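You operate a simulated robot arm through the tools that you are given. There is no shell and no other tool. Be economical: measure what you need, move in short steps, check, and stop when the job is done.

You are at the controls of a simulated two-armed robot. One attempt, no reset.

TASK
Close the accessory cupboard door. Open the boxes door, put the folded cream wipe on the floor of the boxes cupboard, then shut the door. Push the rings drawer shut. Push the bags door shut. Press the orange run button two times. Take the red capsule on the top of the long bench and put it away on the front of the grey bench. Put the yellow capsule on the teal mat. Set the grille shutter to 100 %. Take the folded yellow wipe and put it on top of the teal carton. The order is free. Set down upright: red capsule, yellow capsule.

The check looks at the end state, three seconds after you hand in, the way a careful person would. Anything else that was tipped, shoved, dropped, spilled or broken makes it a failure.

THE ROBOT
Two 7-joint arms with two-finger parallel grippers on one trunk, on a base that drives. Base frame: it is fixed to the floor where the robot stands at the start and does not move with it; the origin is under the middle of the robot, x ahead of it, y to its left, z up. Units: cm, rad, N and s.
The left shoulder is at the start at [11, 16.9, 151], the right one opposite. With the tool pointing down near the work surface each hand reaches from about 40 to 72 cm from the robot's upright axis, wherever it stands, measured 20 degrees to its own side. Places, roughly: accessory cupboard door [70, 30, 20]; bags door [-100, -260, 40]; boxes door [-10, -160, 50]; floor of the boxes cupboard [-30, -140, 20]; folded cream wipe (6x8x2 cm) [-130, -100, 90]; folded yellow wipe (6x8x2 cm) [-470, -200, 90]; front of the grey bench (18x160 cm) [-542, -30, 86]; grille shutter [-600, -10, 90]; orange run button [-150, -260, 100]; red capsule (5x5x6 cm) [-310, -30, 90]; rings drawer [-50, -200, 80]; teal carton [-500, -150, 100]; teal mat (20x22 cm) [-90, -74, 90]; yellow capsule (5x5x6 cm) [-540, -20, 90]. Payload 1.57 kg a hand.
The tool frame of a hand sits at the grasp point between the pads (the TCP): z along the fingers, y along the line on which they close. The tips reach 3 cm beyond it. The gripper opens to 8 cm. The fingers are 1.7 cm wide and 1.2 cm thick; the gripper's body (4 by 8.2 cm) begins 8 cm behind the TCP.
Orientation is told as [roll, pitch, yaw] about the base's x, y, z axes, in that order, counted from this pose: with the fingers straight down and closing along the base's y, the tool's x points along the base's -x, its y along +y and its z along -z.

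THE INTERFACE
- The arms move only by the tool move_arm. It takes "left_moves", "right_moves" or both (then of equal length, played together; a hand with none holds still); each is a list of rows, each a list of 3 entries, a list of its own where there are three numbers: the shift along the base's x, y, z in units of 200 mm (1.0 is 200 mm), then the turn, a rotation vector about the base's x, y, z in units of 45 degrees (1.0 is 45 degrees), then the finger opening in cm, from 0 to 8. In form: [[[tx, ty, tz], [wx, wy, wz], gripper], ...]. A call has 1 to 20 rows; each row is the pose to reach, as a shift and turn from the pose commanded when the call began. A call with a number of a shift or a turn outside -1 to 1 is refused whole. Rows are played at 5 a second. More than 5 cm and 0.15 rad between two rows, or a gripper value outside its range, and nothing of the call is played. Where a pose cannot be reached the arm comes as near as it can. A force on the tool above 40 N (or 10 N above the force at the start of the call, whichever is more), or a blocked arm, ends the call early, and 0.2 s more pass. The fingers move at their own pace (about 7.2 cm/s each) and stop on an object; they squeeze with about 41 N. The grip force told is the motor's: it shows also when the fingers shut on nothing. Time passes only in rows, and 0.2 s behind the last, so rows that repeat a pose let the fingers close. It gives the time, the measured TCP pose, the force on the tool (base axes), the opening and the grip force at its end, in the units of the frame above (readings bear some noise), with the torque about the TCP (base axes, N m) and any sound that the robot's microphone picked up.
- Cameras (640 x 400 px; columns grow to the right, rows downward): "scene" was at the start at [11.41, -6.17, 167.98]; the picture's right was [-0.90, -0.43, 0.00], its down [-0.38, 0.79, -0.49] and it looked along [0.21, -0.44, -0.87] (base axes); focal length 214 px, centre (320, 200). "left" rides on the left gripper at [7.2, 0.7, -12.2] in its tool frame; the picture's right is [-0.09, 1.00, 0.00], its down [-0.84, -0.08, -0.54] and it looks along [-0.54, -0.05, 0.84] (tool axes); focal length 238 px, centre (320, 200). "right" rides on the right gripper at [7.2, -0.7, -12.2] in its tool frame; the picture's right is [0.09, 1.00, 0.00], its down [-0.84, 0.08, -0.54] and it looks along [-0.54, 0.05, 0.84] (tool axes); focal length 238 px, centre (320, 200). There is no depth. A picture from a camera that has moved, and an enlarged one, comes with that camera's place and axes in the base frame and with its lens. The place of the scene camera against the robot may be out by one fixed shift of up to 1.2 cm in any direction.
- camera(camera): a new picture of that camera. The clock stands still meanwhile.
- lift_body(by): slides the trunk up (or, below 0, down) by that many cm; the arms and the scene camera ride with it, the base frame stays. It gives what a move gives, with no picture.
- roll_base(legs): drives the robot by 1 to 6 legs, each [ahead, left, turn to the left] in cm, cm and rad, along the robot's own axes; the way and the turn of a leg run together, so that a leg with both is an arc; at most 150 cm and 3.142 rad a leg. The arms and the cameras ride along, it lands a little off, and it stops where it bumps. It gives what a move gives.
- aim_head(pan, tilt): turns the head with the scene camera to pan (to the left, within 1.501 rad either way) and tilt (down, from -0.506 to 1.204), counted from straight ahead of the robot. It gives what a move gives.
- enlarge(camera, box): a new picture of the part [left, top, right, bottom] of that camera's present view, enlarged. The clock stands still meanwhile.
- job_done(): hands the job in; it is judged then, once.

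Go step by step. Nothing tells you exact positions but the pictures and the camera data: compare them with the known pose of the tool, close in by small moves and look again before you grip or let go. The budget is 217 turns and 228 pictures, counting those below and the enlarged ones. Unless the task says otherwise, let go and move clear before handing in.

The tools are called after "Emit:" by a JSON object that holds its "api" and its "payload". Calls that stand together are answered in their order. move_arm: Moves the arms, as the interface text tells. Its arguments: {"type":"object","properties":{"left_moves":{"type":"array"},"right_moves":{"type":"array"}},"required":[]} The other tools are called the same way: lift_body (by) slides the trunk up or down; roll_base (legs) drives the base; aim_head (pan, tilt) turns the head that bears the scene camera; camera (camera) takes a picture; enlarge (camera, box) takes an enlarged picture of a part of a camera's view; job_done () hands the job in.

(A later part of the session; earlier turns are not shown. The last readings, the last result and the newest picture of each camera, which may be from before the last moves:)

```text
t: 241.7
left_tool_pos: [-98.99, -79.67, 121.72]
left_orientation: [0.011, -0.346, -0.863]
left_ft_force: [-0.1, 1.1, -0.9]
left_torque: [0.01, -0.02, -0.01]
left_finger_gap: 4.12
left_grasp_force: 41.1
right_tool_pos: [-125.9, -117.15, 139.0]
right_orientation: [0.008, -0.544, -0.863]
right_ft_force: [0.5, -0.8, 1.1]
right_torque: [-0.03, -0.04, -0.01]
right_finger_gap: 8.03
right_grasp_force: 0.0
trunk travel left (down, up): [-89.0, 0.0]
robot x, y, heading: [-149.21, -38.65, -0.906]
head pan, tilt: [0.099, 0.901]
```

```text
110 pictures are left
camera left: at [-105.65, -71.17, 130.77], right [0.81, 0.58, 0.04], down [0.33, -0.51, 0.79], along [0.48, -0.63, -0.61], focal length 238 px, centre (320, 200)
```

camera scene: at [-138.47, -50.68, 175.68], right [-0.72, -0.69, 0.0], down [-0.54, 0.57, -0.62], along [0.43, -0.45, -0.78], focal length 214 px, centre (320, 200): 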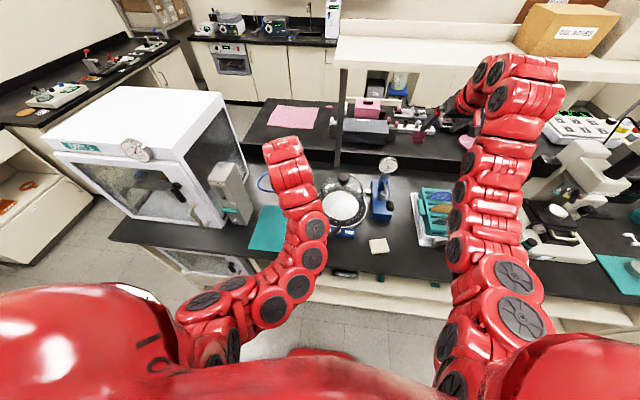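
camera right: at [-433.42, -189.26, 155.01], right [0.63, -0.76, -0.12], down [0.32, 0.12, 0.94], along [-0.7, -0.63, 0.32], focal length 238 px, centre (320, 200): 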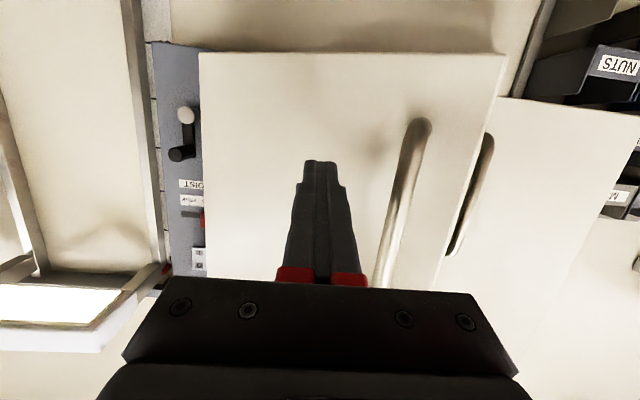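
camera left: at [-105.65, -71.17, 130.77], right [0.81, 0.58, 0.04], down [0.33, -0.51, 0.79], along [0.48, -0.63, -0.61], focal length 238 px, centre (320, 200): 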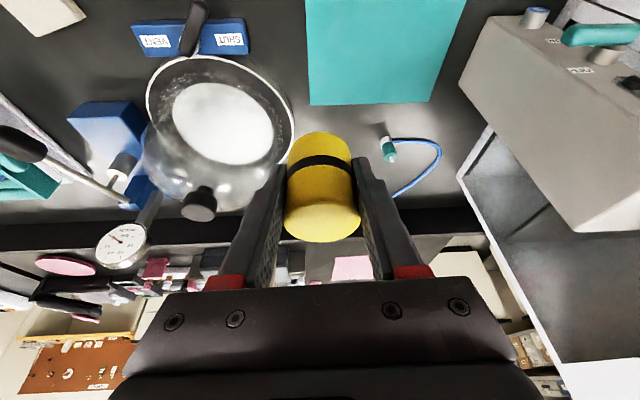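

Emit:
{"api": "move_arm", "payload": {"left_moves": [[[0.1, 0.04, -0.15], [0, 0, 0], 3.5], [[0.2, 0.08, -0.3], [0, 0, 0], 3.5], [[0.3, 0.12, -0.45], [0, 0, 0], 3.5], [[0.4, 0.15, -0.6], [0, 0, 0], 3.5], [[0.5, 0.185, -0.75], [0, 0, 0], 3.5], [[0.5, 0.185, -0.9], [0, 0, 0], 3.5], [[0.5, 0.185, -1.0], [0, 0, 0], 3.5], [[0.5, 0.185, -1.0], [0, 0, 0], 3.5]]}}

Emit:
{"api": "camera", "payload": {"camera": "left"}}

Emit:
{"api": "camera", "payload": {"camera": "scene"}}

```text
t: 243.5
left_tool_pos: [-89.14, -76.04, 101.69]
left_orientation: [0.008, -0.344, -0.863]
left_ft_force: [-0.7, -1.0, 0.0]
left_torque: [0.01, 0.03, 0.01]
left_finger_gap: 4.11
left_grasp_force: 41.1
right_tool_pos: [-125.84, -117.03, 138.92]
right_orientation: [0.008, -0.546, -0.865]
right_ft_force: [-0.1, -0.2, 0.1]
right_torque: [0.01, -0.01, 0.0]
right_finger_gap: 8.03
right_grasp_force: 0.1
trunk travel left (down, up): [-89.0, 0.0]
robot x, y, heading: [-149.13, -38.47, -0.911]
head pan, tilt: [0.099, 0.901]
```

```text
109 pictures are left
camera left: at [-95.63, -67.49, 110.81], right [0.81, 0.58, 0.04], down [0.33, -0.51, 0.79], along [0.48, -0.63, -0.61], focal length 238 px, centre (320, 200)
```

left: 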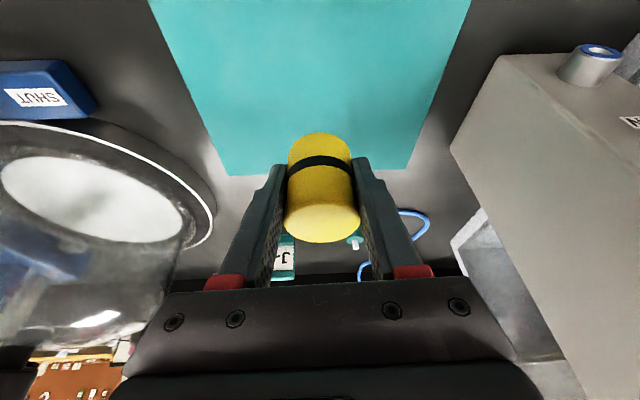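

```text
108 pictures are left
camera scene: at [-138.45, -50.67, 175.68], right [-0.72, -0.69, 0.0], down [-0.54, 0.57, -0.62], along [0.43, -0.45, -0.78], focal length 214 px, centre (320, 200)
```

scene: 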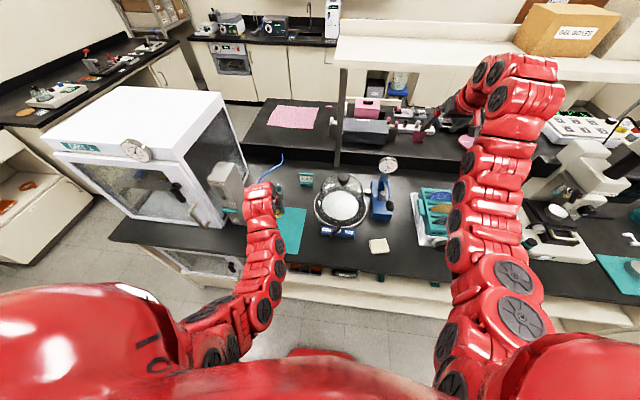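

Emit:
{"api": "move_arm", "payload": {"left_moves": [[[0, 0, -0.15], [0, 0, 0], 3.5], [[0, 0, -0.27], [0, 0, 0], 3.5], [[0, 0, -0.3], [0, 0, 0], 3.5], [[0, 0, -0.32], [0, 0, 0], 3.5], [[0, 0, -0.34], [0, 0, 0], 3.5], [[0, 0, -0.36], [0, 0, 0], 3.5]]}}

Emit:
{"api": "camera", "payload": {"camera": "left"}}

```text
t: 244.9
left_tool_pos: [-88.99, -76.0, 94.47]
left_orientation: [0.01, -0.347, -0.864]
left_ft_force: [-0.1, -0.4, -1.4]
left_torque: [0.0, 0.02, 0.01]
left_finger_gap: 4.12
left_grasp_force: 40.7
right_tool_pos: [-125.84, -117.12, 138.98]
right_orientation: [0.008, -0.544, -0.863]
right_ft_force: [-0.1, 1.1, -0.3]
right_torque: [-0.01, -0.02, 0.01]
right_finger_gap: 8.0
right_grasp_force: 0.0
trunk travel left (down, up): [-89.0, 0.0]
robot x, y, heading: [-149.27, -39.04, -0.907]
head pan, tilt: [0.099, 0.901]
```

```text
107 pictures are left
camera left: at [-95.62, -67.44, 103.54], right [0.81, 0.58, 0.04], down [0.33, -0.51, 0.79], along [0.48, -0.63, -0.61], focal length 238 px, centre (320, 200)
```

left: 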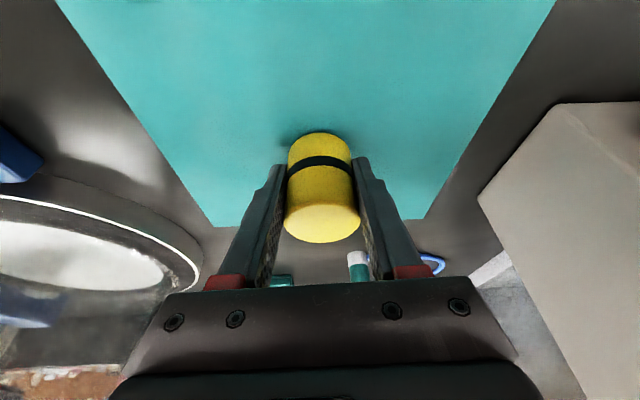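

Emit:
{"api": "move_arm", "payload": {"left_moves": [[[0, 0, -0.02], [0, 0, 0], 3.5], [[0, 0, -0.035], [0, 0, 0], 3.5], [[0, 0, -0.05], [0, 0, 0], 3.5], [[0, 0, -0.06], [0, 0, 0], 3.5]]}}

```text
t: 245.9
left_tool_pos: [-89.16, -76.07, 93.7]
left_orientation: [0.011, -0.354, -0.864]
left_ft_force: [3.9, -3.2, 33.4]
left_torque: [-0.38, 0.3, 0.02]
left_finger_gap: 4.19
left_grasp_force: 40.5
right_tool_pos: [-126.09, -116.94, 139.2]
right_orientation: [0.007, -0.548, -0.865]
right_ft_force: [-0.6, -0.5, -0.4]
right_torque: [-0.01, 0.02, 0.02]
right_finger_gap: 8.02
right_grasp_force: 0.0
trunk travel left (down, up): [-89.0, 0.0]
robot x, y, heading: [-149.07, -39.14, -0.907]
head pan, tilt: [0.099, 0.901]
```

Emit:
{"api": "move_arm", "payload": {"left_moves": [[[0, 0, 0.025], [0, 0, 0], 3.5], [[0, 0, 0.025], [0, 0, 0], 3.5], [[0, 0, 0.025], [0, 0, 0], 6], [[0, 0, 0.025], [0, 0, 0], 8], [[0, 0, 0.025], [0, 0, 0], 8], [[-0.03, 0.04, 0.15], [0, 0, 0], 8], [[-0.05, 0.06, 0.3], [0, 0, 0], 8], [[-0.07, 0.09, 0.5], [0, 0, 0], 8], [[-0.07, 0.09, 0.7], [0, 0, 0], 8], [[-0.07, 0.09, 0.9], [0, 0, 0], 8]]}}

Emit:
{"api": "camera", "payload": {"camera": "left"}}

```text
t: 248.1
left_tool_pos: [-90.59, -74.7, 111.29]
left_orientation: [0.008, -0.347, -0.865]
left_ft_force: [0.6, 0.0, 0.5]
left_torque: [0.01, -0.03, -0.01]
left_finger_gap: 8.0
left_grasp_force: 0.0
right_tool_pos: [-125.9, -117.22, 138.92]
right_orientation: [0.008, -0.544, -0.866]
right_ft_force: [0.4, -0.1, 0.0]
right_torque: [0.0, 0.01, 0.0]
right_finger_gap: 8.01
right_grasp_force: 0.1
trunk travel left (down, up): [-89.0, 0.0]
robot x, y, heading: [-149.47, -38.68, -0.91]
head pan, tilt: [0.099, 0.901]
```

```text
106 pictures are left
camera left: at [-97.12, -66.06, 120.4], right [0.81, 0.58, 0.04], down [0.33, -0.51, 0.79], along [0.48, -0.63, -0.61], focal length 238 px, centre (320, 200)
```

left: 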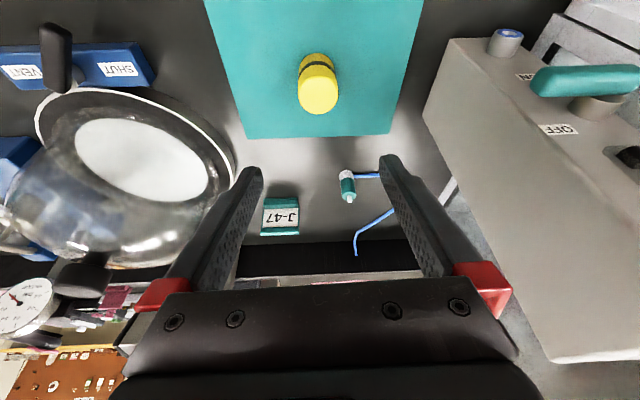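

Emit:
{"api": "enlarge", "payload": {"camera": "scene", "box": [300, 190, 460, 290]}}

Emit:
{"api": "move_arm", "payload": {"right_moves": [[[0, 0.12, -0.1], [0.08, 0.06, 0], 8], [[-0.01, 0.25, -0.22], [0.16, 0.12, 0], 8], [[-0.02, 0.38, -0.35], [0.24, 0.18, 0], 8], [[-0.04, 0.5, -0.48], [0.32, 0.25, 0], 8], [[-0.06, 0.62, -0.61], [0.4, 0.31, 0], 8], [[-0.08, 0.74, -0.74], [0.48, 0.37, 0], 8], [[-0.1, 0.86, -0.87], [0.547, 0.426, 0], 8], [[-0.1, 0.93, -1.0], [0.547, 0.426, 0], 8]]}}

Emit:
{"api": "camera", "payload": {"camera": "right"}}

```text
4.00 times, centred on (380, 240) of scene
camera zoom: at [-138.56, -50.76, 175.69], right [-0.73, -0.69, 0.0], down [-0.54, 0.57, -0.62], along [0.43, -0.45, -0.78], focal length 858 px, centre (80, 40)
```

zoom: 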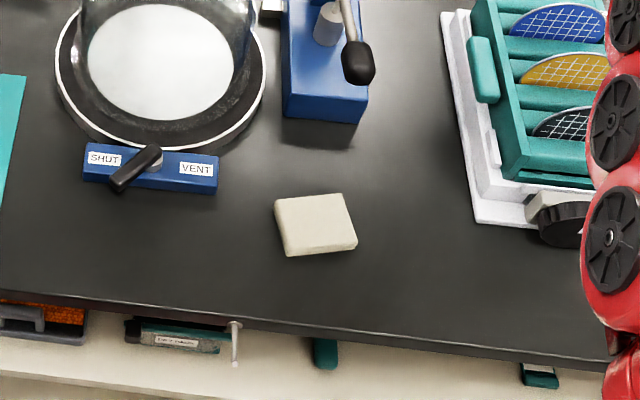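

```text
t: 249.9
left_tool_pos: [-90.39, -74.72, 111.29]
left_orientation: [0.01, -0.345, -0.864]
left_ft_force: [0.2, -0.1, 0.2]
left_torque: [-0.02, -0.04, -0.02]
left_finger_gap: 7.98
left_grasp_force: 0.0
right_tool_pos: [-126.65, -102.5, 123.6]
right_orientation: [0.031, 0.0, -0.873]
right_ft_force: [-0.2, -0.3, -0.4]
right_torque: [0.01, -0.01, 0.01]
right_finger_gap: 8.0
right_grasp_force: 0.0
right hand out of reach, approached as far as the arm can: row 5, 6, 7, 8
trunk travel left (down, up): [-89.0, 0.0]
robot x, y, heading: [-149.08, -38.81, -0.907]
head pan, tilt: [0.099, 0.901]
```

```text
104 pictures are left
camera right: at [-132.04, -97.59, 135.72], right [0.7, 0.71, 0.03], down [0.59, -0.6, 0.54], along [0.4, -0.36, -0.84], focal length 238 px, centre (320, 200)
```

right: 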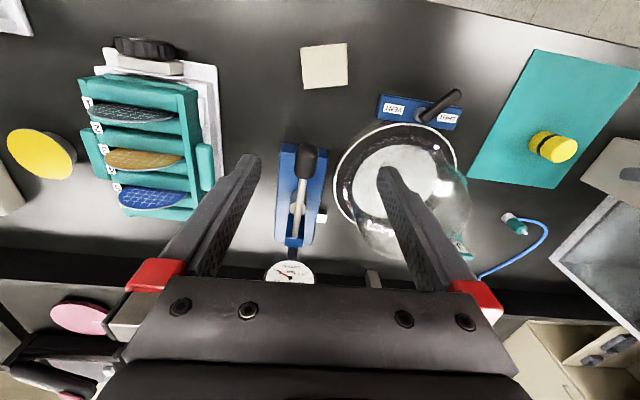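

Emit:
{"api": "move_arm", "payload": {"right_moves": [[[0, 0, 0], [0, 0, -0.18], 8], [[0, 0, 0], [0, 0, -0.36], 8], [[0, 0, 0], [0, 0, -0.54], 8], [[0, 0, 0], [0, 0, -0.72], 8], [[0, 0, 0], [0, 0, -0.885], 8]]}}

Emit:
{"api": "move_arm", "payload": {"right_moves": [[[-0.02, 0.04, -0.05], [0, 0, -0.18], 8], [[-0.04, 0.08, -0.1], [0, 0, -0.36], 8], [[-0.06, 0.13, -0.2], [0, 0, -0.54], 8], [[-0.08, 0.18, -0.3], [0, 0, -0.72], 8], [[-0.1, 0.22, -0.4], [0, 0, -0.885], 8], [[-0.1, 0.22, -0.5], [0, 0, -0.885], 8]]}}

Emit:
{"api": "camera", "payload": {"camera": "right"}}

```text
t: 251.1
left_tool_pos: [-90.33, -74.6, 111.34]
left_orientation: [0.01, -0.346, -0.864]
left_ft_force: [0.6, -0.6, -0.2]
left_torque: [0.0, 0.0, 0.01]
left_finger_gap: 8.01
left_grasp_force: 0.0
right_tool_pos: [-126.64, -102.54, 123.48]
right_orientation: [0.029, -0.001, -1.568]
right_ft_force: [0.4, -0.5, 0.6]
right_torque: [0.0, 0.0, 0.02]
right_finger_gap: 7.99
right_grasp_force: 0.0
trunk travel left (down, up): [-89.0, 0.0]
robot x, y, heading: [-149.16, -39.01, -0.91]
head pan, tilt: [0.099, 0.901]
```

```text
t: 252.5
left_tool_pos: [-90.44, -74.53, 111.31]
left_orientation: [0.008, -0.348, -0.865]
left_ft_force: [0.2, 0.2, 0.3]
left_torque: [-0.01, 0.02, -0.05]
left_finger_gap: 8.01
left_grasp_force: 0.0
right_tool_pos: [-127.9, -98.95, 110.3]
right_orientation: [0.031, -0.004, -2.265]
right_ft_force: [-1.0, 1.0, 0.3]
right_torque: [-0.01, -0.04, 0.02]
right_finger_gap: 8.01
right_grasp_force: 0.0
right hand out of reach, approached as far as the arm can: row 1, 2, 3, 4, 5, 6
trunk travel left (down, up): [-89.0, 0.0]
robot x, y, heading: [-149.42, -38.38, -0.909]
head pan, tilt: [0.099, 0.901]
```

```text
103 pictures are left
camera right: at [-123.99, -92.73, 122.39], right [0.82, -0.57, 0.03], down [-0.49, -0.68, 0.55], along [-0.29, -0.47, -0.84], focal length 238 px, centre (320, 200)
```

right: 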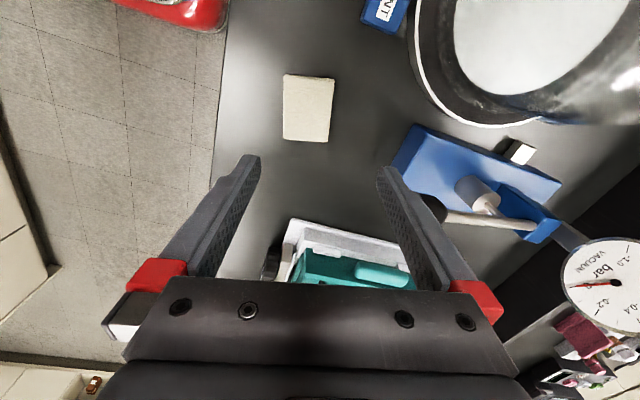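

Emit:
{"api": "move_arm", "payload": {"right_moves": [[[-0.01, 0.03, -0.2], [0, 0, 0], 8], [[-0.015, 0.045, -0.4], [0, 0, 0], 8], [[-0.015, 0.045, -0.6], [0, 0, 0], 8], [[-0.015, 0.045, -0.7], [0, 0, 0], 8], [[-0.015, 0.045, -0.7], [0, 0, 0], 8]]}}

Emit:
{"api": "camera", "payload": {"camera": "right"}}

```text
t: 253.7
left_tool_pos: [-90.38, -74.51, 111.29]
left_orientation: [0.01, -0.348, -0.863]
left_ft_force: [0.5, -0.3, -0.3]
left_torque: [0.0, 0.01, -0.01]
left_finger_gap: 8.0
left_grasp_force: 0.0
right_tool_pos: [-128.14, -98.35, 96.67]
right_orientation: [0.032, -0.003, -2.261]
right_ft_force: [-0.3, -0.8, -0.6]
right_torque: [-0.01, 0.0, -0.04]
right_finger_gap: 7.99
right_grasp_force: 0.1
trunk travel left (down, up): [-89.0, 0.0]
robot x, y, heading: [-148.98, -38.65, -0.908]
head pan, tilt: [0.099, 0.901]
```

```text
102 pictures are left
camera right: at [-124.35, -92.07, 108.63], right [0.83, -0.56, 0.03], down [-0.49, -0.68, 0.54], along [-0.29, -0.46, -0.84], focal length 238 px, centre (320, 200)
```

right: 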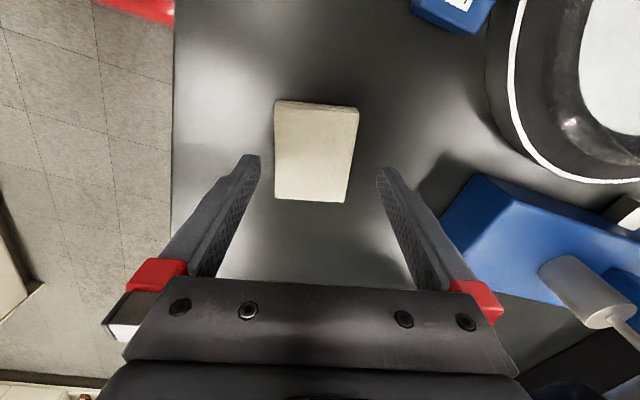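

Emit:
{"api": "move_arm", "payload": {"right_moves": [[[-0.01, 0.01, -0.1], [0, 0, 0], 8], [[-0.01, 0.01, -0.16], [0, 0, 0], 8], [[-0.01, 0.01, -0.16], [0, 0, 0], 4.5], [[-0.01, 0.01, -0.16], [0, 0, 0], 4.5], [[-0.01, 0.01, -0.16], [0, 0, 0], 4.5], [[-0.01, 0.01, -0.16], [0, 0, 0], 4.5], [[-0.01, 0.01, 0.0], [0, 0, 0], 4.5], [[-0.01, 0.01, 0.2], [0, 0, 0], 4.5], [[-0.01, 0.01, 0.4], [0, 0, 0], 4.5], [[-0.01, 0.01, 0.6], [0, 0, 0], 4.5]]}}

Emit:
{"api": "camera", "payload": {"camera": "right"}}

```text
t: 255.9
left_tool_pos: [-90.44, -74.44, 111.33]
left_orientation: [0.009, -0.349, -0.862]
left_ft_force: [0.4, -1.1, -0.2]
left_torque: [0.01, -0.01, -0.01]
left_finger_gap: 8.01
left_grasp_force: 0.0
right_tool_pos: [-128.22, -97.76, 108.41]
right_orientation: [0.031, 0.001, -2.26]
right_ft_force: [0.6, -0.6, 0.4]
right_torque: [-0.01, -0.04, 0.02]
right_finger_gap: 5.77
right_grasp_force: 40.9
trunk travel left (down, up): [-89.0, 0.0]
robot x, y, heading: [-149.34, -39.32, -0.911]
head pan, tilt: [0.099, 0.901]
```

```text
101 pictures are left
camera right: at [-124.44, -91.57, 120.59], right [0.83, -0.56, 0.03], down [-0.49, -0.68, 0.54], along [-0.29, -0.46, -0.84], focal length 238 px, centre (320, 200)
```

right: 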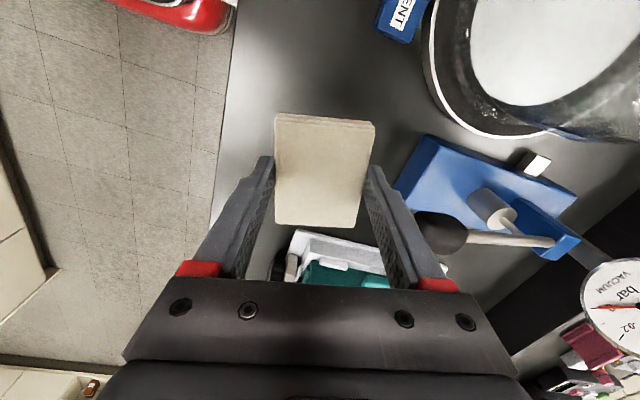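

Emit:
{"api": "roll_base", "payload": {"legs": [[-12, 0, 0.0], [0, 77, -0.03], [0, 77, 0]]}}

Emit:
{"api": "aim_head", "payload": {"pan": 0.0, "tilt": 0.7}}

Emit:
{"api": "camera", "payload": {"camera": "scene"}}

```text
t: 264.6
left_tool_pos: [24.97, 21.44, 111.44]
left_orientation: [0.01, -0.346, -0.915]
left_ft_force: [-0.2, 0.5, -0.5]
left_torque: [-0.01, 0.04, 0.04]
left_finger_gap: 8.01
left_grasp_force: 0.0
right_tool_pos: [-14.04, 0.12, 108.33]
right_orientation: [0.029, 0.001, -2.312]
right_ft_force: [0.1, 0.2, 0.6]
right_torque: [0.0, 0.03, 0.02]
right_finger_gap: 5.81
right_grasp_force: 40.8
trunk travel left (down, up): [-89.0, 0.0]
robot x, y, heading: [-31.82, 60.41, -0.965]
head pan, tilt: [0.099, 0.901]
```

```text
t: 265.4
left_tool_pos: [24.9, 21.56, 111.36]
left_orientation: [0.009, -0.346, -0.913]
left_ft_force: [-0.1, -0.2, 0.0]
left_torque: [-0.02, -0.01, 0.0]
left_finger_gap: 8.0
left_grasp_force: 0.0
right_tool_pos: [-14.11, 0.0, 108.41]
right_orientation: [0.03, -0.002, -2.313]
right_ft_force: [-0.1, -0.1, -0.3]
right_torque: [-0.01, 0.04, 0.04]
right_finger_gap: 5.79
right_grasp_force: 41.0
trunk travel left (down, up): [-89.0, 0.0]
robot x, y, heading: [-31.84, 60.39, -0.964]
head pan, tilt: [0.0, 0.7]
```

```text
100 pictures are left
camera scene: at [-21.8, 46.67, 177.29], right [-0.82, -0.57, 0.0], down [-0.37, 0.53, -0.76], along [0.44, -0.63, -0.64], focal length 214 px, centre (320, 200)
```

scene: 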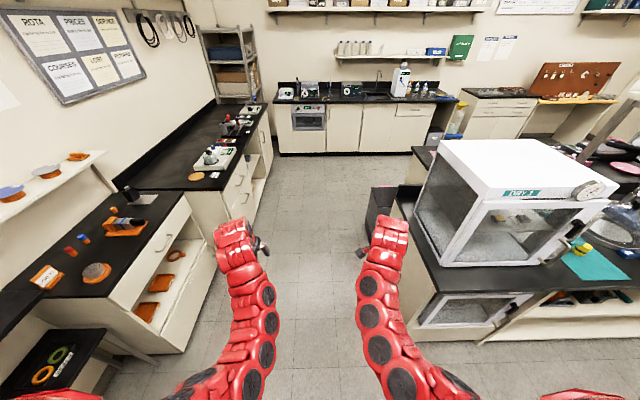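

Emit:
{"api": "roll_base", "payload": {"legs": [[0, 3, 0.028], [123, 0, 0], [118, 0, 0]]}}

Emit:
{"api": "aim_head", "payload": {"pan": -1.3, "tilt": 0.7}}

Emit:
{"api": "camera", "payload": {"camera": "scene"}}

```text
t: 277.6
left_tool_pos: [176.45, -164.78, 111.41]
left_orientation: [0.009, -0.346, -0.868]
left_ft_force: [0.6, -0.1, 0.6]
left_torque: [-0.02, -0.02, 0.02]
left_finger_gap: 7.99
left_grasp_force: 0.0
right_tool_pos: [138.48, -187.84, 108.27]
right_orientation: [0.03, -0.003, -2.267]
right_ft_force: [-0.1, 1.4, 0.1]
right_torque: [-0.01, 0.0, 0.0]
right_finger_gap: 5.79
right_grasp_force: 40.7
trunk travel left (down, up): [-89.0, 0.0]
robot x, y, heading: [118.1, -128.45, -0.917]
head pan, tilt: [0.0, 0.7]
```

```text
t: 279.1
left_tool_pos: [176.58, -164.62, 111.37]
left_orientation: [0.011, -0.347, -0.869]
left_ft_force: [-0.8, 0.4, 0.3]
left_torque: [0.03, -0.01, -0.03]
left_finger_gap: 8.01
left_grasp_force: 0.1
right_tool_pos: [138.48, -187.95, 108.25]
right_orientation: [0.029, -0.001, -2.267]
right_ft_force: [-0.2, 0.4, -0.3]
right_torque: [0.01, 0.02, 0.02]
right_finger_gap: 5.8
right_grasp_force: 41.0
trunk travel left (down, up): [-89.0, 0.0]
robot x, y, heading: [118.11, -128.6, -0.916]
head pan, tilt: [-1.3, 0.7]
```

```text
99 pictures are left
camera scene: at [118.42, -141.81, 177.3], right [-0.8, 0.6, 0.0], down [0.39, 0.52, -0.76], along [-0.46, -0.61, -0.64], focal length 214 px, centre (320, 200)
```

scene: 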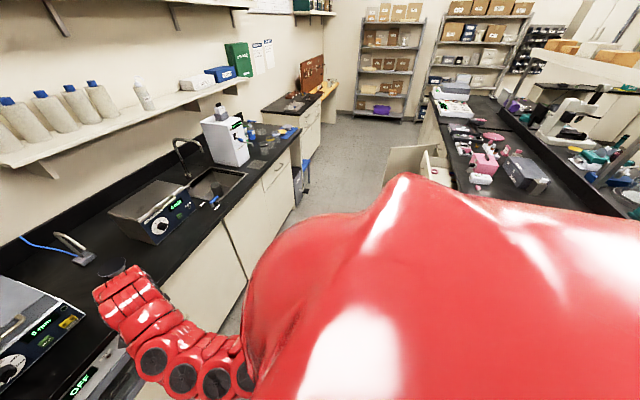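

Emit:
{"api": "roll_base", "payload": {"legs": [[8, -110, 0], [0, 0, 1.56], [0, 0, 1.56]]}}

Emit:
{"api": "aim_head", "payload": {"pan": 0.0, "tilt": 0.8}}

Emit:
{"api": "camera", "payload": {"camera": "scene"}}

Emit:
{"api": "aim_head", "payload": {"pan": 0.9, "tilt": 0.7}}

Emit:
{"api": "camera", "payload": {"camera": "scene"}}

```text
t: 292.2
left_tool_pos: [-20.28, -162.52, 111.39]
left_orientation: [0.011, -0.345, 2.212]
left_ft_force: [0.2, 0.7, 0.0]
left_torque: [-0.01, 0.03, 0.02]
left_finger_gap: 8.01
left_grasp_force: 0.1
right_tool_pos: [19.24, -141.82, 108.31]
right_orientation: [0.029, -0.001, 0.815]
right_ft_force: [0.4, -0.6, 0.9]
right_torque: [0.01, 0.0, 0.04]
right_finger_gap: 5.8
right_grasp_force: 40.8
trunk travel left (down, up): [-89.0, 0.0]
robot x, y, heading: [36.54, -202.39, 2.166]
head pan, tilt: [-1.3, 0.7]
```

```text
t: 293.7
left_tool_pos: [-20.1, -162.48, 111.37]
left_orientation: [0.009, -0.344, 2.214]
left_ft_force: [0.0, -0.3, -1.1]
left_torque: [-0.01, 0.0, -0.01]
left_finger_gap: 7.99
left_grasp_force: 0.0
right_tool_pos: [19.27, -141.78, 108.33]
right_orientation: [0.028, -0.001, 0.815]
right_ft_force: [0.4, 0.1, 0.0]
right_torque: [0.02, 0.02, 0.02]
right_finger_gap: 5.77
right_grasp_force: 41.0
trunk travel left (down, up): [-89.0, 0.0]
robot x, y, heading: [35.98, -202.11, 2.167]
head pan, tilt: [0.0, 0.799]
```

```text
98 pictures are left
camera scene: at [27.58, -189.07, 176.48], right [0.83, 0.56, 0.0], down [0.4, -0.59, -0.7], along [-0.39, 0.58, -0.72], focal length 214 px, centre (320, 200)
```

scene: 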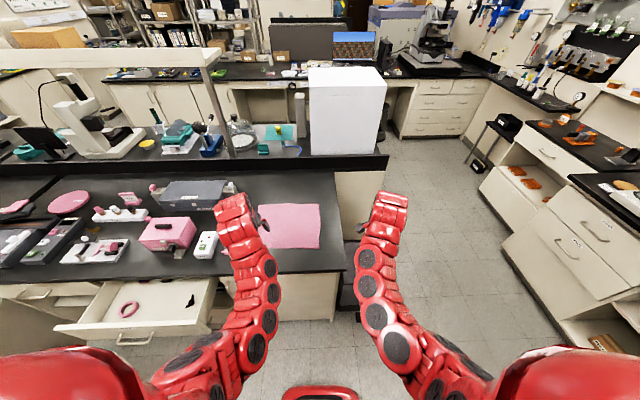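

```text
t: 294.9
left_tool_pos: [-20.22, -162.47, 111.31]
left_orientation: [0.011, -0.345, 2.212]
left_ft_force: [0.1, 0.0, 0.0]
left_torque: [-0.03, -0.01, -0.05]
left_finger_gap: 8.0
left_grasp_force: 0.1
right_tool_pos: [19.19, -141.67, 108.3]
right_orientation: [0.029, 0.001, 0.814]
right_ft_force: [-0.1, -0.2, -0.1]
right_torque: [0.05, -0.01, -0.01]
right_finger_gap: 5.79
right_grasp_force: 40.9
trunk travel left (down, up): [-89.0, 0.0]
robot x, y, heading: [35.86, -202.48, 2.166]
head pan, tilt: [0.901, 0.7]
```

```text
97 pictures are left
camera scene: at [23.62, -195.11, 177.3], right [0.08, 1.0, 0.0], down [0.64, -0.05, -0.76], along [-0.76, 0.06, -0.64], focal length 214 px, centre (320, 200)
```

scene: 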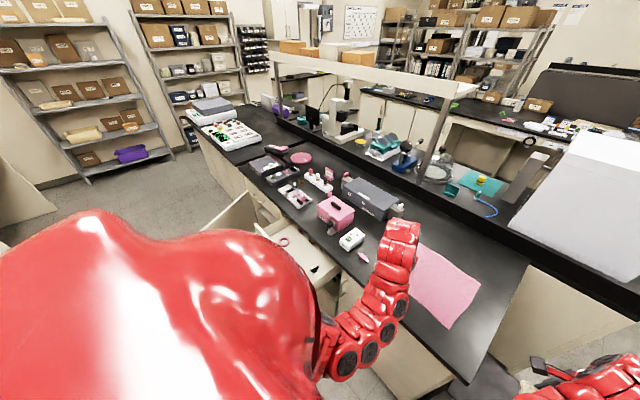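

Emit:
{"api": "roll_base", "payload": {"legs": [[-22, 0, 0.04]]}}

Emit:
{"api": "lift_body", "payload": {"by": -40}}

Emit:
{"api": "aim_head", "payload": {"pan": 0.2, "tilt": 0.6}}

Emit:
{"api": "camera", "payload": {"camera": "scene"}}

Emit:
{"api": "camera", "payload": {"camera": "left"}}

```text
t: 296.6
left_tool_pos: [-9.43, -182.32, 111.18]
left_orientation: [0.011, -0.347, 2.255]
left_ft_force: [-0.2, -0.4, 0.5]
left_torque: [0.02, -0.01, 0.0]
left_finger_gap: 7.98
left_grasp_force: 0.1
right_tool_pos: [29.08, -159.86, 108.26]
right_orientation: [0.029, -0.001, 0.857]
right_ft_force: [-0.1, 0.3, 0.2]
right_torque: [0.0, -0.01, -0.01]
right_finger_gap: 5.8
right_grasp_force: 41.0
trunk travel left (down, up): [-89.0, 0.0]
robot x, y, heading: [48.14, -219.91, 2.208]
head pan, tilt: [0.901, 0.7]
```

```text
t: 300.4
left_tool_pos: [-9.46, -182.51, 71.33]
left_orientation: [0.009, -0.345, 2.253]
left_ft_force: [0.0, 0.7, -0.3]
left_torque: [-0.02, -0.01, 0.02]
left_finger_gap: 7.97
left_grasp_force: 0.0
right_tool_pos: [29.08, -159.94, 68.32]
right_orientation: [0.029, 0.0, 0.858]
right_ft_force: [0.2, 0.6, -0.2]
right_torque: [0.01, 0.01, 0.0]
right_finger_gap: 5.79
right_grasp_force: 40.8
trunk travel left (down, up): [-49.0, 40.0]
robot x, y, heading: [48.68, -219.84, 2.205]
head pan, tilt: [0.901, 0.7]
```

```text
t: 301.5
left_tool_pos: [-9.37, -182.48, 71.36]
left_orientation: [0.007, -0.345, 2.253]
left_ft_force: [-0.4, 0.5, -0.1]
left_torque: [-0.03, -0.01, 0.02]
left_finger_gap: 7.99
left_grasp_force: 0.0
right_tool_pos: [29.14, -160.0, 68.39]
right_orientation: [0.029, -0.002, 0.857]
right_ft_force: [-0.6, 0.6, 0.1]
right_torque: [0.0, 0.0, 0.0]
right_finger_gap: 5.76
right_grasp_force: 41.1
trunk travel left (down, up): [-49.0, 40.0]
robot x, y, heading: [48.62, -219.96, 2.203]
head pan, tilt: [0.201, 0.6]
```

```text
96 pictures are left
camera scene: at [37.68, -207.58, 138.16], right [0.67, 0.74, 0.0], down [0.42, -0.38, -0.82], along [-0.61, 0.55, -0.57], focal length 214 px, centre (320, 200)
```

scene: 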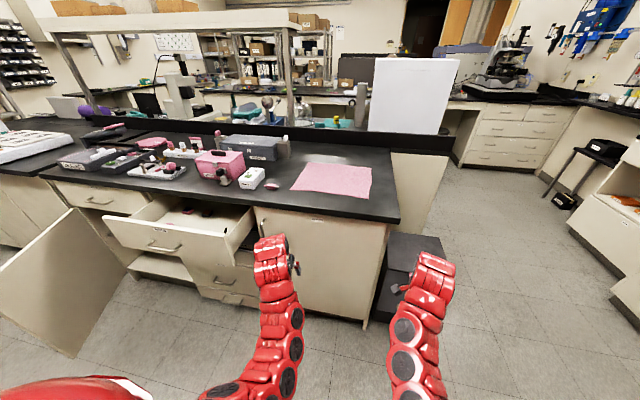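

```text
95 pictures are left
camera left: at [-2.84, -191.26, 80.36], right [-0.82, -0.56, 0.04], down [-0.32, 0.52, 0.79], along [-0.47, 0.64, -0.61], focal length 238 px, centre (320, 200)
```

left: 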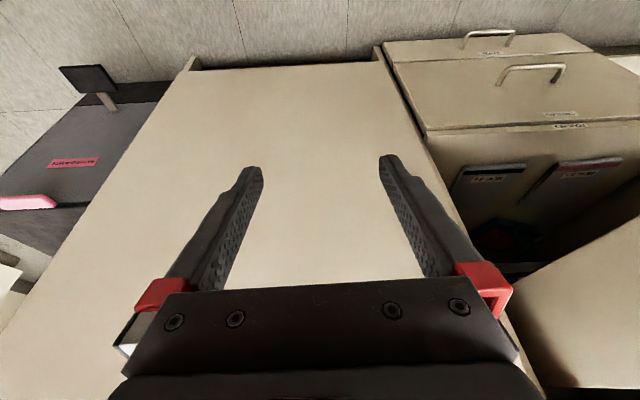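

Emit:
{"api": "enlarge", "payload": {"camera": "scene", "box": [220, 180, 420, 340]}}

Emit:
{"api": "enlarge", "payload": {"camera": "scene", "box": [0, 140, 280, 360]}}

```text
2.50 times, centred on (320, 260) of scene
camera zoom: at [37.68, -207.58, 138.16], right [0.67, 0.74, 0.0], down [0.42, -0.38, -0.82], along [-0.61, 0.55, -0.57], focal length 536 px, centre (320, 50)
```

zoom: 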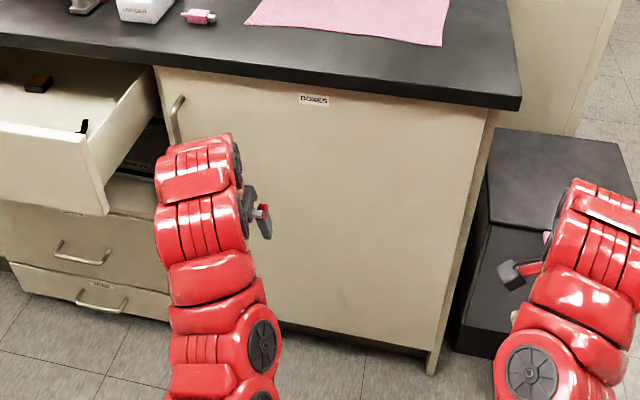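

```text
1.82 times, centred on (140, 250) of scene
camera zoom: at [37.68, -207.58, 138.16], right [0.67, 0.74, 0.0], down [0.42, -0.38, -0.82], along [-0.61, 0.55, -0.57], focal length 390 px, centre (647, 109)
```

zoom: 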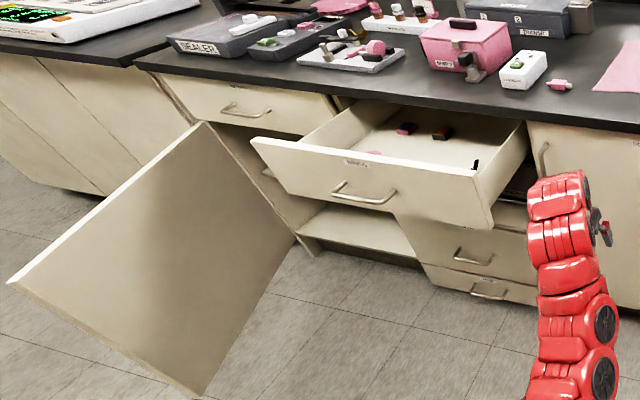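

Emit:
{"api": "roll_base", "payload": {"legs": [[-10, 0, 0], [0, 43, 0]]}}

Emit:
{"api": "move_arm", "payload": {"left_moves": [[[0, 0, 0.05], [0, 0, 0], 4], [[0, 0, 0.1], [0, 0, 0], 0], [[0, 0, 0.15], [0, 0, 0], 0], [[0, 0, 0.15], [0, 0, 0], 0]]}}

Emit:
{"api": "camera", "payload": {"camera": "scene"}}

Emit:
{"api": "camera", "payload": {"camera": "left"}}

```text
t: 304.8
left_tool_pos: [-38.39, -216.16, 71.42]
left_orientation: [0.008, -0.345, 2.256]
left_ft_force: [-0.1, 0.2, 0.2]
left_torque: [-0.03, 0.0, 0.03]
left_finger_gap: 8.0
left_grasp_force: 0.1
right_tool_pos: [0.22, -193.59, 68.31]
right_orientation: [0.029, -0.002, 0.856]
right_ft_force: [-1.2, -0.5, -0.7]
right_torque: [0.0, -0.03, -0.01]
right_finger_gap: 5.8
right_grasp_force: 40.8
trunk travel left (down, up): [-49.0, 40.0]
robot x, y, heading: [19.74, -253.56, 2.21]
head pan, tilt: [0.201, 0.6]
```

```text
t: 305.8
left_tool_pos: [-38.26, -216.2, 74.43]
left_orientation: [0.009, -0.346, 2.254]
left_ft_force: [0.5, 0.7, -0.2]
left_torque: [-0.01, 0.0, 0.0]
left_finger_gap: 0.0
left_grasp_force: 21.0
right_tool_pos: [0.11, -193.64, 68.42]
right_orientation: [0.03, 0.0, 0.856]
right_ft_force: [-0.3, -0.1, -0.4]
right_torque: [0.02, 0.02, -0.02]
right_finger_gap: 5.8
right_grasp_force: 40.9
trunk travel left (down, up): [-49.0, 40.0]
robot x, y, heading: [19.6, -253.45, 2.208]
head pan, tilt: [0.201, 0.6]
```

```text
92 pictures are left
camera scene: at [8.82, -241.24, 138.16], right [0.67, 0.74, 0.0], down [0.42, -0.38, -0.82], along [-0.61, 0.55, -0.57], focal length 214 px, centre (320, 200)
```

scene: 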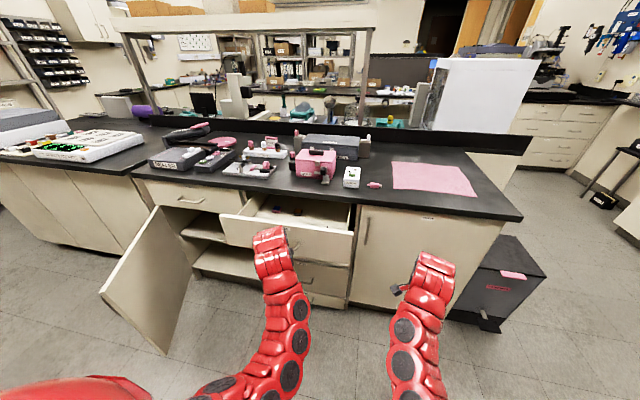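

```text
91 pictures are left
camera left: at [-31.69, -225.02, 83.33], right [-0.82, -0.56, 0.04], down [-0.32, 0.52, 0.79], along [-0.47, 0.64, -0.61], focal length 238 px, centre (320, 200)
```

left: 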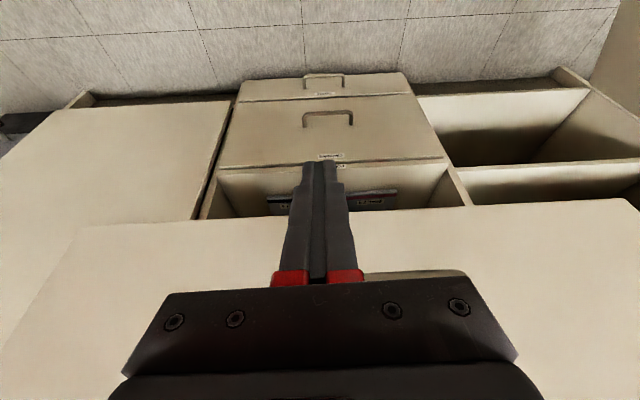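

Emit:
{"api": "roll_base", "payload": {"legs": [[10, 0, 0]]}}

Emit:
{"api": "move_arm", "payload": {"left_moves": [[[-0.05, 0.07, 0], [0, 0, 0], 0], [[-0.1, 0.13, 0], [0, 0, 0], 0], [[-0.15, 0.2, 0], [0, 0, 0], 0], [[-0.2, 0.27, 0], [0, 0, 0], 0], [[-0.25, 0.34, 0], [0, 0, 0], 0], [[-0.3, 0.4, 0], [0, 0, 0], 0], [[-0.35, 0.47, 0], [0, 0, 0], 0], [[-0.4, 0.54, 0], [0, 0, 0], 0]]}}

Emit:
{"api": "camera", "payload": {"camera": "scene"}}

```text
t: 307.0
left_tool_pos: [-44.31, -208.25, 74.14]
left_orientation: [0.012, -0.344, 2.257]
left_ft_force: [-1.2, -0.8, -0.4]
left_torque: [-0.01, -0.01, 0.02]
left_finger_gap: 0.0
left_grasp_force: 21.4
right_tool_pos: [-5.79, -185.58, 68.26]
right_orientation: [0.03, 0.001, 0.858]
right_ft_force: [0.2, 0.3, -0.6]
right_torque: [-0.01, 0.0, -0.01]
right_finger_gap: 5.77
right_grasp_force: 41.1
trunk travel left (down, up): [-49.0, 40.0]
robot x, y, heading: [13.57, -245.46, 2.216]
head pan, tilt: [0.201, 0.6]
```

```text
t: 308.8
left_tool_pos: [-52.07, -197.66, 74.28]
left_orientation: [0.009, -0.343, 2.256]
left_ft_force: [10.0, -8.6, -1.5]
left_torque: [0.35, 0.43, -0.14]
left_finger_gap: 0.0
left_grasp_force: 21.1
right_tool_pos: [-5.74, -185.7, 68.42]
right_orientation: [0.032, -0.001, 0.858]
right_ft_force: [-0.4, 0.1, -0.6]
right_torque: [-0.01, -0.01, 0.0]
right_finger_gap: 5.78
right_grasp_force: 41.3
trunk travel left (down, up): [-49.0, 40.0]
robot x, y, heading: [13.51, -245.32, 2.213]
head pan, tilt: [0.201, 0.6]
```

```text
90 pictures are left
camera scene: at [2.97, -233.36, 138.17], right [0.67, 0.74, 0.0], down [0.42, -0.38, -0.83], along [-0.62, 0.55, -0.56], focal length 214 px, centre (320, 200)
```

scene: 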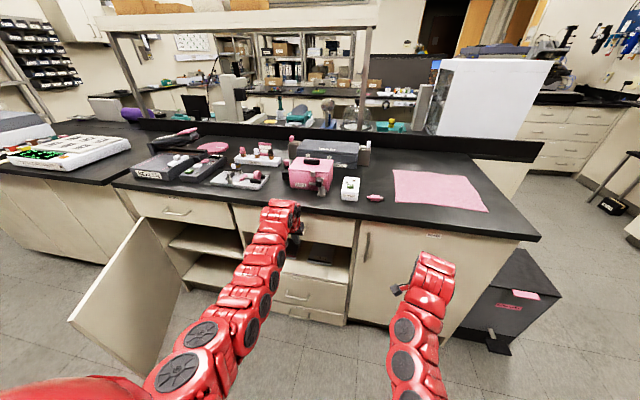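

Emit:
{"api": "move_arm", "payload": {"left_moves": [[[-0.02, 0.027, 0], [0, 0, 0], 0], [[-0.04, 0.054, 0], [0, 0, 0], 0], [[-0.06, 0.08, 0], [0, 0, 0], 0]]}}

Emit:
{"api": "enlarge", "payload": {"camera": "scene", "box": [120, 170, 400, 330]}}

```text
t: 309.2
left_tool_pos: [-52.16, -197.55, 73.84]
left_orientation: [0.007, -0.331, 2.259]
left_ft_force: [10.7, -12.3, 1.2]
left_torque: [0.61, 0.49, -0.26]
left_finger_gap: 0.0
left_grasp_force: 20.8
right_tool_pos: [-5.75, -185.82, 68.34]
right_orientation: [0.032, 0.0, 0.859]
right_ft_force: [-0.4, -0.1, 0.2]
right_torque: [-0.05, 0.01, 0.0]
right_finger_gap: 5.78
right_grasp_force: 40.9
trunk travel left (down, up): [-49.0, 40.0]
robot x, y, heading: [13.53, -245.61, 2.213]
head pan, tilt: [0.201, 0.6]
stopped in row 2 (left hand): the force on the tool passed its limit at 46 N (the readings are from after the stop); the commanded pose is now the measured one
```

```text
2.29 times, centred on (260, 250) of scene
camera zoom: at [2.99, -233.42, 138.18], right [0.67, 0.75, 0.0], down [0.42, -0.38, -0.83], along [-0.62, 0.55, -0.56], focal length 490 px, centre (457, 86)
```

zoom: 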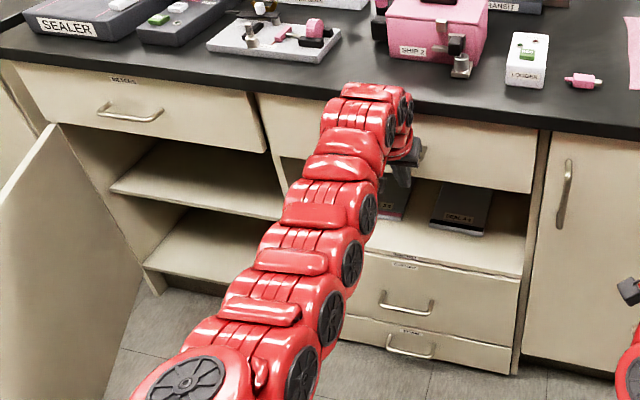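

Emit:
{"api": "roll_base", "payload": {"legs": [[-12, 0, 0], [0, -24, 0]]}}

Emit:
{"api": "lift_body", "payload": {"by": 28}}

Emit:
{"api": "move_arm", "payload": {"left_moves": [[[0, 0, -0.15], [0.08, 0.06, 0], 2], [[0, 0, -0.3], [0.16, 0.12, 0], 4], [[0, 0, -0.45], [0.24, 0.18, 0], 6], [[0, 0, -0.6], [0.32, 0.24, 0], 6], [[0, 0, -0.75], [0.4, 0.3, 0], 6], [[0, 0, -0.9], [0.46, 0.34, 0], 6], [[0, 0, -1.0], [0.46, 0.34, 0], 6]]}}

Emit:
{"api": "camera", "payload": {"camera": "scene"}}

Emit:
{"api": "camera", "payload": {"camera": "left"}}

```text
t: 311.8
left_tool_pos: [-25.81, -192.44, 73.9]
left_orientation: [0.009, -0.335, 2.256]
left_ft_force: [1.3, 0.4, 0.0]
left_torque: [-0.05, 0.0, -0.02]
left_finger_gap: 0.01
left_grasp_force: 21.0
right_tool_pos: [20.77, -180.93, 68.17]
right_orientation: [0.03, 0.0, 0.858]
right_ft_force: [1.5, -0.3, -0.5]
right_torque: [-0.04, 0.0, -0.02]
right_finger_gap: 5.78
right_grasp_force: 41.2
trunk travel left (down, up): [-49.0, 40.0]
robot x, y, heading: [39.97, -240.86, 2.208]
head pan, tilt: [0.201, 0.6]
```

```text
t: 314.6
left_tool_pos: [-25.85, -192.7, 101.83]
left_orientation: [0.007, -0.334, 2.257]
left_ft_force: [0.5, 0.0, 0.5]
left_torque: [-0.02, 0.0, -0.01]
left_finger_gap: 0.0
left_grasp_force: 21.3
right_tool_pos: [20.76, -181.0, 96.29]
right_orientation: [0.028, 0.001, 0.858]
right_ft_force: [0.5, -1.1, -0.4]
right_torque: [0.0, 0.04, 0.02]
right_finger_gap: 5.8
right_grasp_force: 40.9
trunk travel left (down, up): [-77.0, 12.0]
robot x, y, heading: [40.22, -240.71, 2.208]
head pan, tilt: [0.201, 0.6]
```

```text
t: 316.2
left_tool_pos: [-25.77, -192.48, 82.04]
left_orientation: [-0.023, -0.784, 2.272]
left_ft_force: [-1.0, 0.3, 0.4]
left_torque: [-0.02, 0.01, 0.03]
left_finger_gap: 6.0
left_grasp_force: 0.0
right_tool_pos: [20.78, -181.03, 96.34]
right_orientation: [0.03, 0.0, 0.859]
right_ft_force: [0.5, 0.1, -0.2]
right_torque: [0.0, -0.01, 0.0]
right_finger_gap: 5.78
right_grasp_force: 41.2
trunk travel left (down, up): [-77.0, 12.0]
robot x, y, heading: [40.1, -240.7, 2.213]
head pan, tilt: [0.201, 0.6]
```

```text
88 pictures are left
camera scene: at [29.29, -228.55, 166.16], right [0.67, 0.74, 0.0], down [0.42, -0.38, -0.82], along [-0.61, 0.55, -0.57], focal length 214 px, centre (320, 200)
```

scene: 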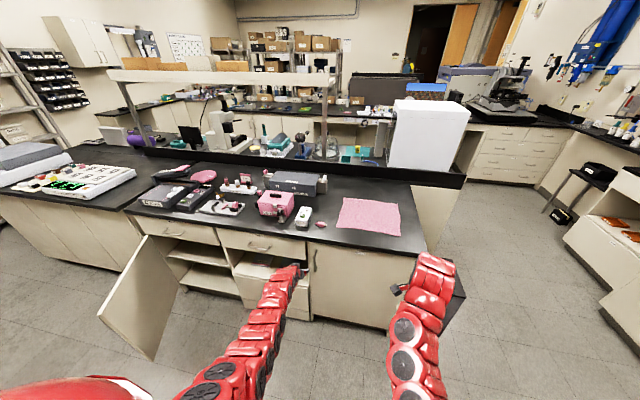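

```text
87 pictures are left
camera left: at [-17.58, -203.59, 85.53], right [-0.81, -0.58, 0.05], down [-0.09, 0.2, 0.98], along [-0.58, 0.79, -0.21], focal length 238 px, centre (320, 200)
```

left: 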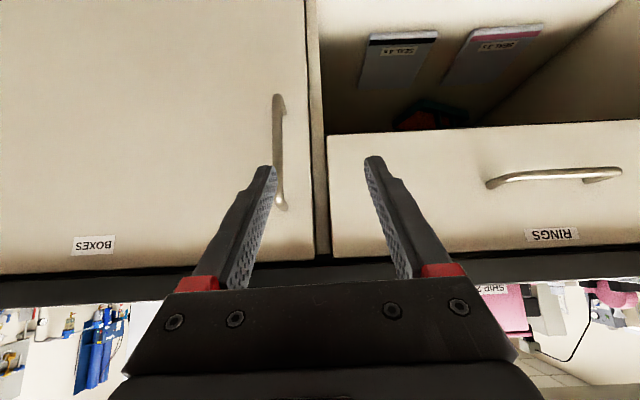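

Emit:
{"api": "move_arm", "payload": {"left_moves": [[[0.08, 0.06, -0.12], [0, 0, 0], 6], [[0.17, 0.125, -0.26], [0, 0, 0], 6], [[0.17, 0.125, -0.3], [0, 0, 0], 6], [[0.05, 0.29, -0.3], [0, 0, 0], 6], [[-0.04, 0.41, -0.3], [0, 0, 0], 6]]}}

Emit:
{"api": "camera", "payload": {"camera": "left"}}

```text
t: 317.4
left_tool_pos: [-23.68, -191.05, 78.77]
left_orientation: [-0.022, -0.783, 2.273]
left_ft_force: [-0.4, -0.9, 0.1]
left_torque: [-0.02, -0.02, 0.01]
left_finger_gap: 6.02
left_grasp_force: 0.1
left hand out of reach, approached as far as the arm can: row 2, 3, 4, 5
right_tool_pos: [20.64, -180.98, 96.34]
right_orientation: [0.032, -0.002, 0.859]
right_ft_force: [0.7, 0.2, -1.2]
right_torque: [0.01, -0.01, 0.01]
right_finger_gap: 5.77
right_grasp_force: 40.7
trunk travel left (down, up): [-77.0, 12.0]
robot x, y, heading: [40.21, -240.78, 2.209]
head pan, tilt: [0.201, 0.6]
```

```text
86 pictures are left
camera left: at [-15.47, -202.13, 82.27], right [-0.81, -0.58, 0.05], down [-0.09, 0.2, 0.98], along [-0.58, 0.79, -0.22], focal length 238 px, centre (320, 200)
```

left: 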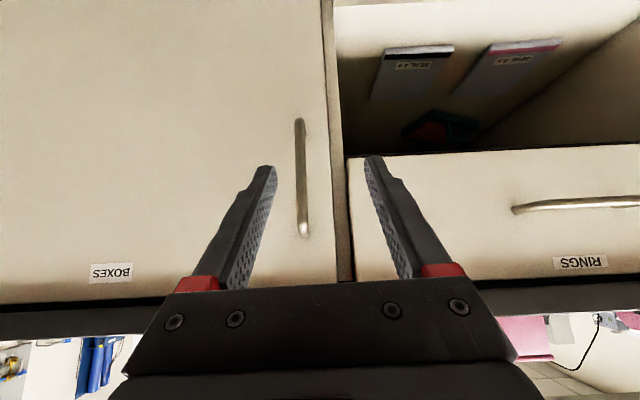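

Emit:
{"api": "lift_body", "payload": {"by": -2.5}}

Emit:
{"api": "roll_base", "payload": {"legs": [[7, -1.7, 0]]}}

Emit:
{"api": "camera", "payload": {"camera": "left"}}

```text
t: 318.2
left_tool_pos: [-23.66, -191.04, 76.17]
left_orientation: [-0.023, -0.782, 2.272]
left_ft_force: [0.1, 0.8, 0.9]
left_torque: [0.03, 0.02, 0.0]
left_finger_gap: 6.01
left_grasp_force: 0.1
right_tool_pos: [20.78, -181.0, 93.84]
right_orientation: [0.031, 0.001, 0.859]
right_ft_force: [0.1, -0.4, 0.2]
right_torque: [0.0, 0.0, 0.0]
right_finger_gap: 5.76
right_grasp_force: 41.0
trunk travel left (down, up): [-74.5, 14.5]
robot x, y, heading: [40.14, -240.65, 2.214]
head pan, tilt: [0.201, 0.6]
```

```text
t: 319.2
left_tool_pos: [-26.47, -184.48, 76.21]
left_orientation: [-0.022, -0.781, 2.273]
left_ft_force: [0.0, 0.5, -0.7]
left_torque: [-0.01, 0.02, -0.01]
left_finger_gap: 6.0
left_grasp_force: 0.2
right_tool_pos: [18.01, -174.44, 93.76]
right_orientation: [0.028, 0.0, 0.86]
right_ft_force: [0.0, -0.2, 0.9]
right_torque: [-0.05, 0.0, -0.01]
right_finger_gap: 5.78
right_grasp_force: 40.7
trunk travel left (down, up): [-74.5, 14.5]
robot x, y, heading: [37.96, -233.84, 2.212]
head pan, tilt: [0.201, 0.6]
```

```text
85 pictures are left
camera left: at [-18.27, -195.48, 79.75], right [-0.81, -0.58, 0.05], down [-0.09, 0.2, 0.98], along [-0.58, 0.79, -0.22], focal length 238 px, centre (320, 200)
```

left: 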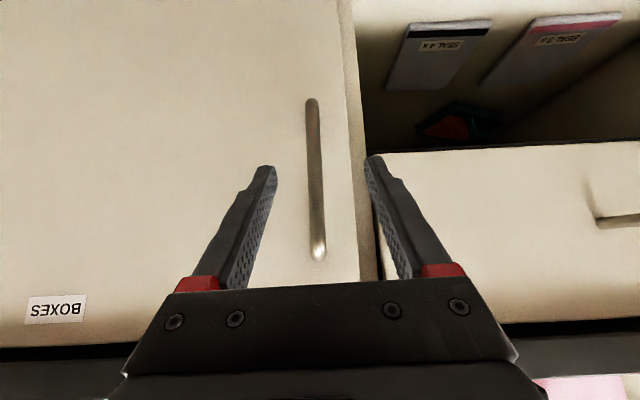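

Emit:
{"api": "roll_base", "payload": {"legs": [[3.6, -0.4, 0]]}}

Emit:
{"api": "move_arm", "payload": {"left_moves": [[[0, 0, 0], [0, 0, 0], 3], [[0, 0, 0], [0, 0, 0], 0], [[0, 0, 0], [0, 0, 0], 0], [[0, 0, 0], [0, 0, 0], 0], [[0, 0, 0], [0, 0, 0], 0]]}}

Emit:
{"api": "camera", "payload": {"camera": "left"}}

```text
t: 320.0
left_tool_pos: [-28.15, -181.37, 76.33]
left_orientation: [-0.022, -0.782, 2.272]
left_ft_force: [0.5, -0.1, 0.6]
left_torque: [0.01, 0.01, 0.02]
left_finger_gap: 6.0
left_grasp_force: 0.1
right_tool_pos: [16.18, -171.46, 93.88]
right_orientation: [0.034, -0.002, 0.858]
right_ft_force: [-0.4, 1.2, 0.3]
right_torque: [-0.02, 0.0, -0.03]
right_finger_gap: 5.76
right_grasp_force: 41.1
trunk travel left (down, up): [-74.5, 14.5]
robot x, y, heading: [35.76, -231.5, 2.212]
head pan, tilt: [0.201, 0.6]
```

```text
t: 321.2
left_tool_pos: [-28.19, -181.39, 76.18]
left_orientation: [-0.023, -0.783, 2.272]
left_ft_force: [1.8, -4.3, 3.5]
left_torque: [-0.31, 0.68, 0.0]
left_finger_gap: 1.19
left_grasp_force: 28.8
right_tool_pos: [16.07, -171.39, 93.85]
right_orientation: [0.031, -0.002, 0.856]
right_ft_force: [0.9, 0.5, -0.4]
right_torque: [0.0, 0.03, 0.05]
right_finger_gap: 5.8
right_grasp_force: 40.8
trunk travel left (down, up): [-74.5, 14.5]
robot x, y, heading: [35.69, -231.15, 2.214]
head pan, tilt: [0.201, 0.6]
```

```text
84 pictures are left
camera left: at [-20.01, -192.49, 79.81], right [-0.81, -0.58, 0.05], down [-0.09, 0.2, 0.98], along [-0.58, 0.79, -0.21], focal length 238 px, centre (320, 200)
```

left: 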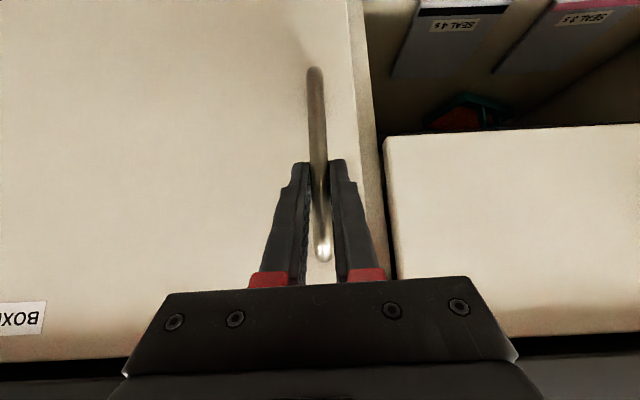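

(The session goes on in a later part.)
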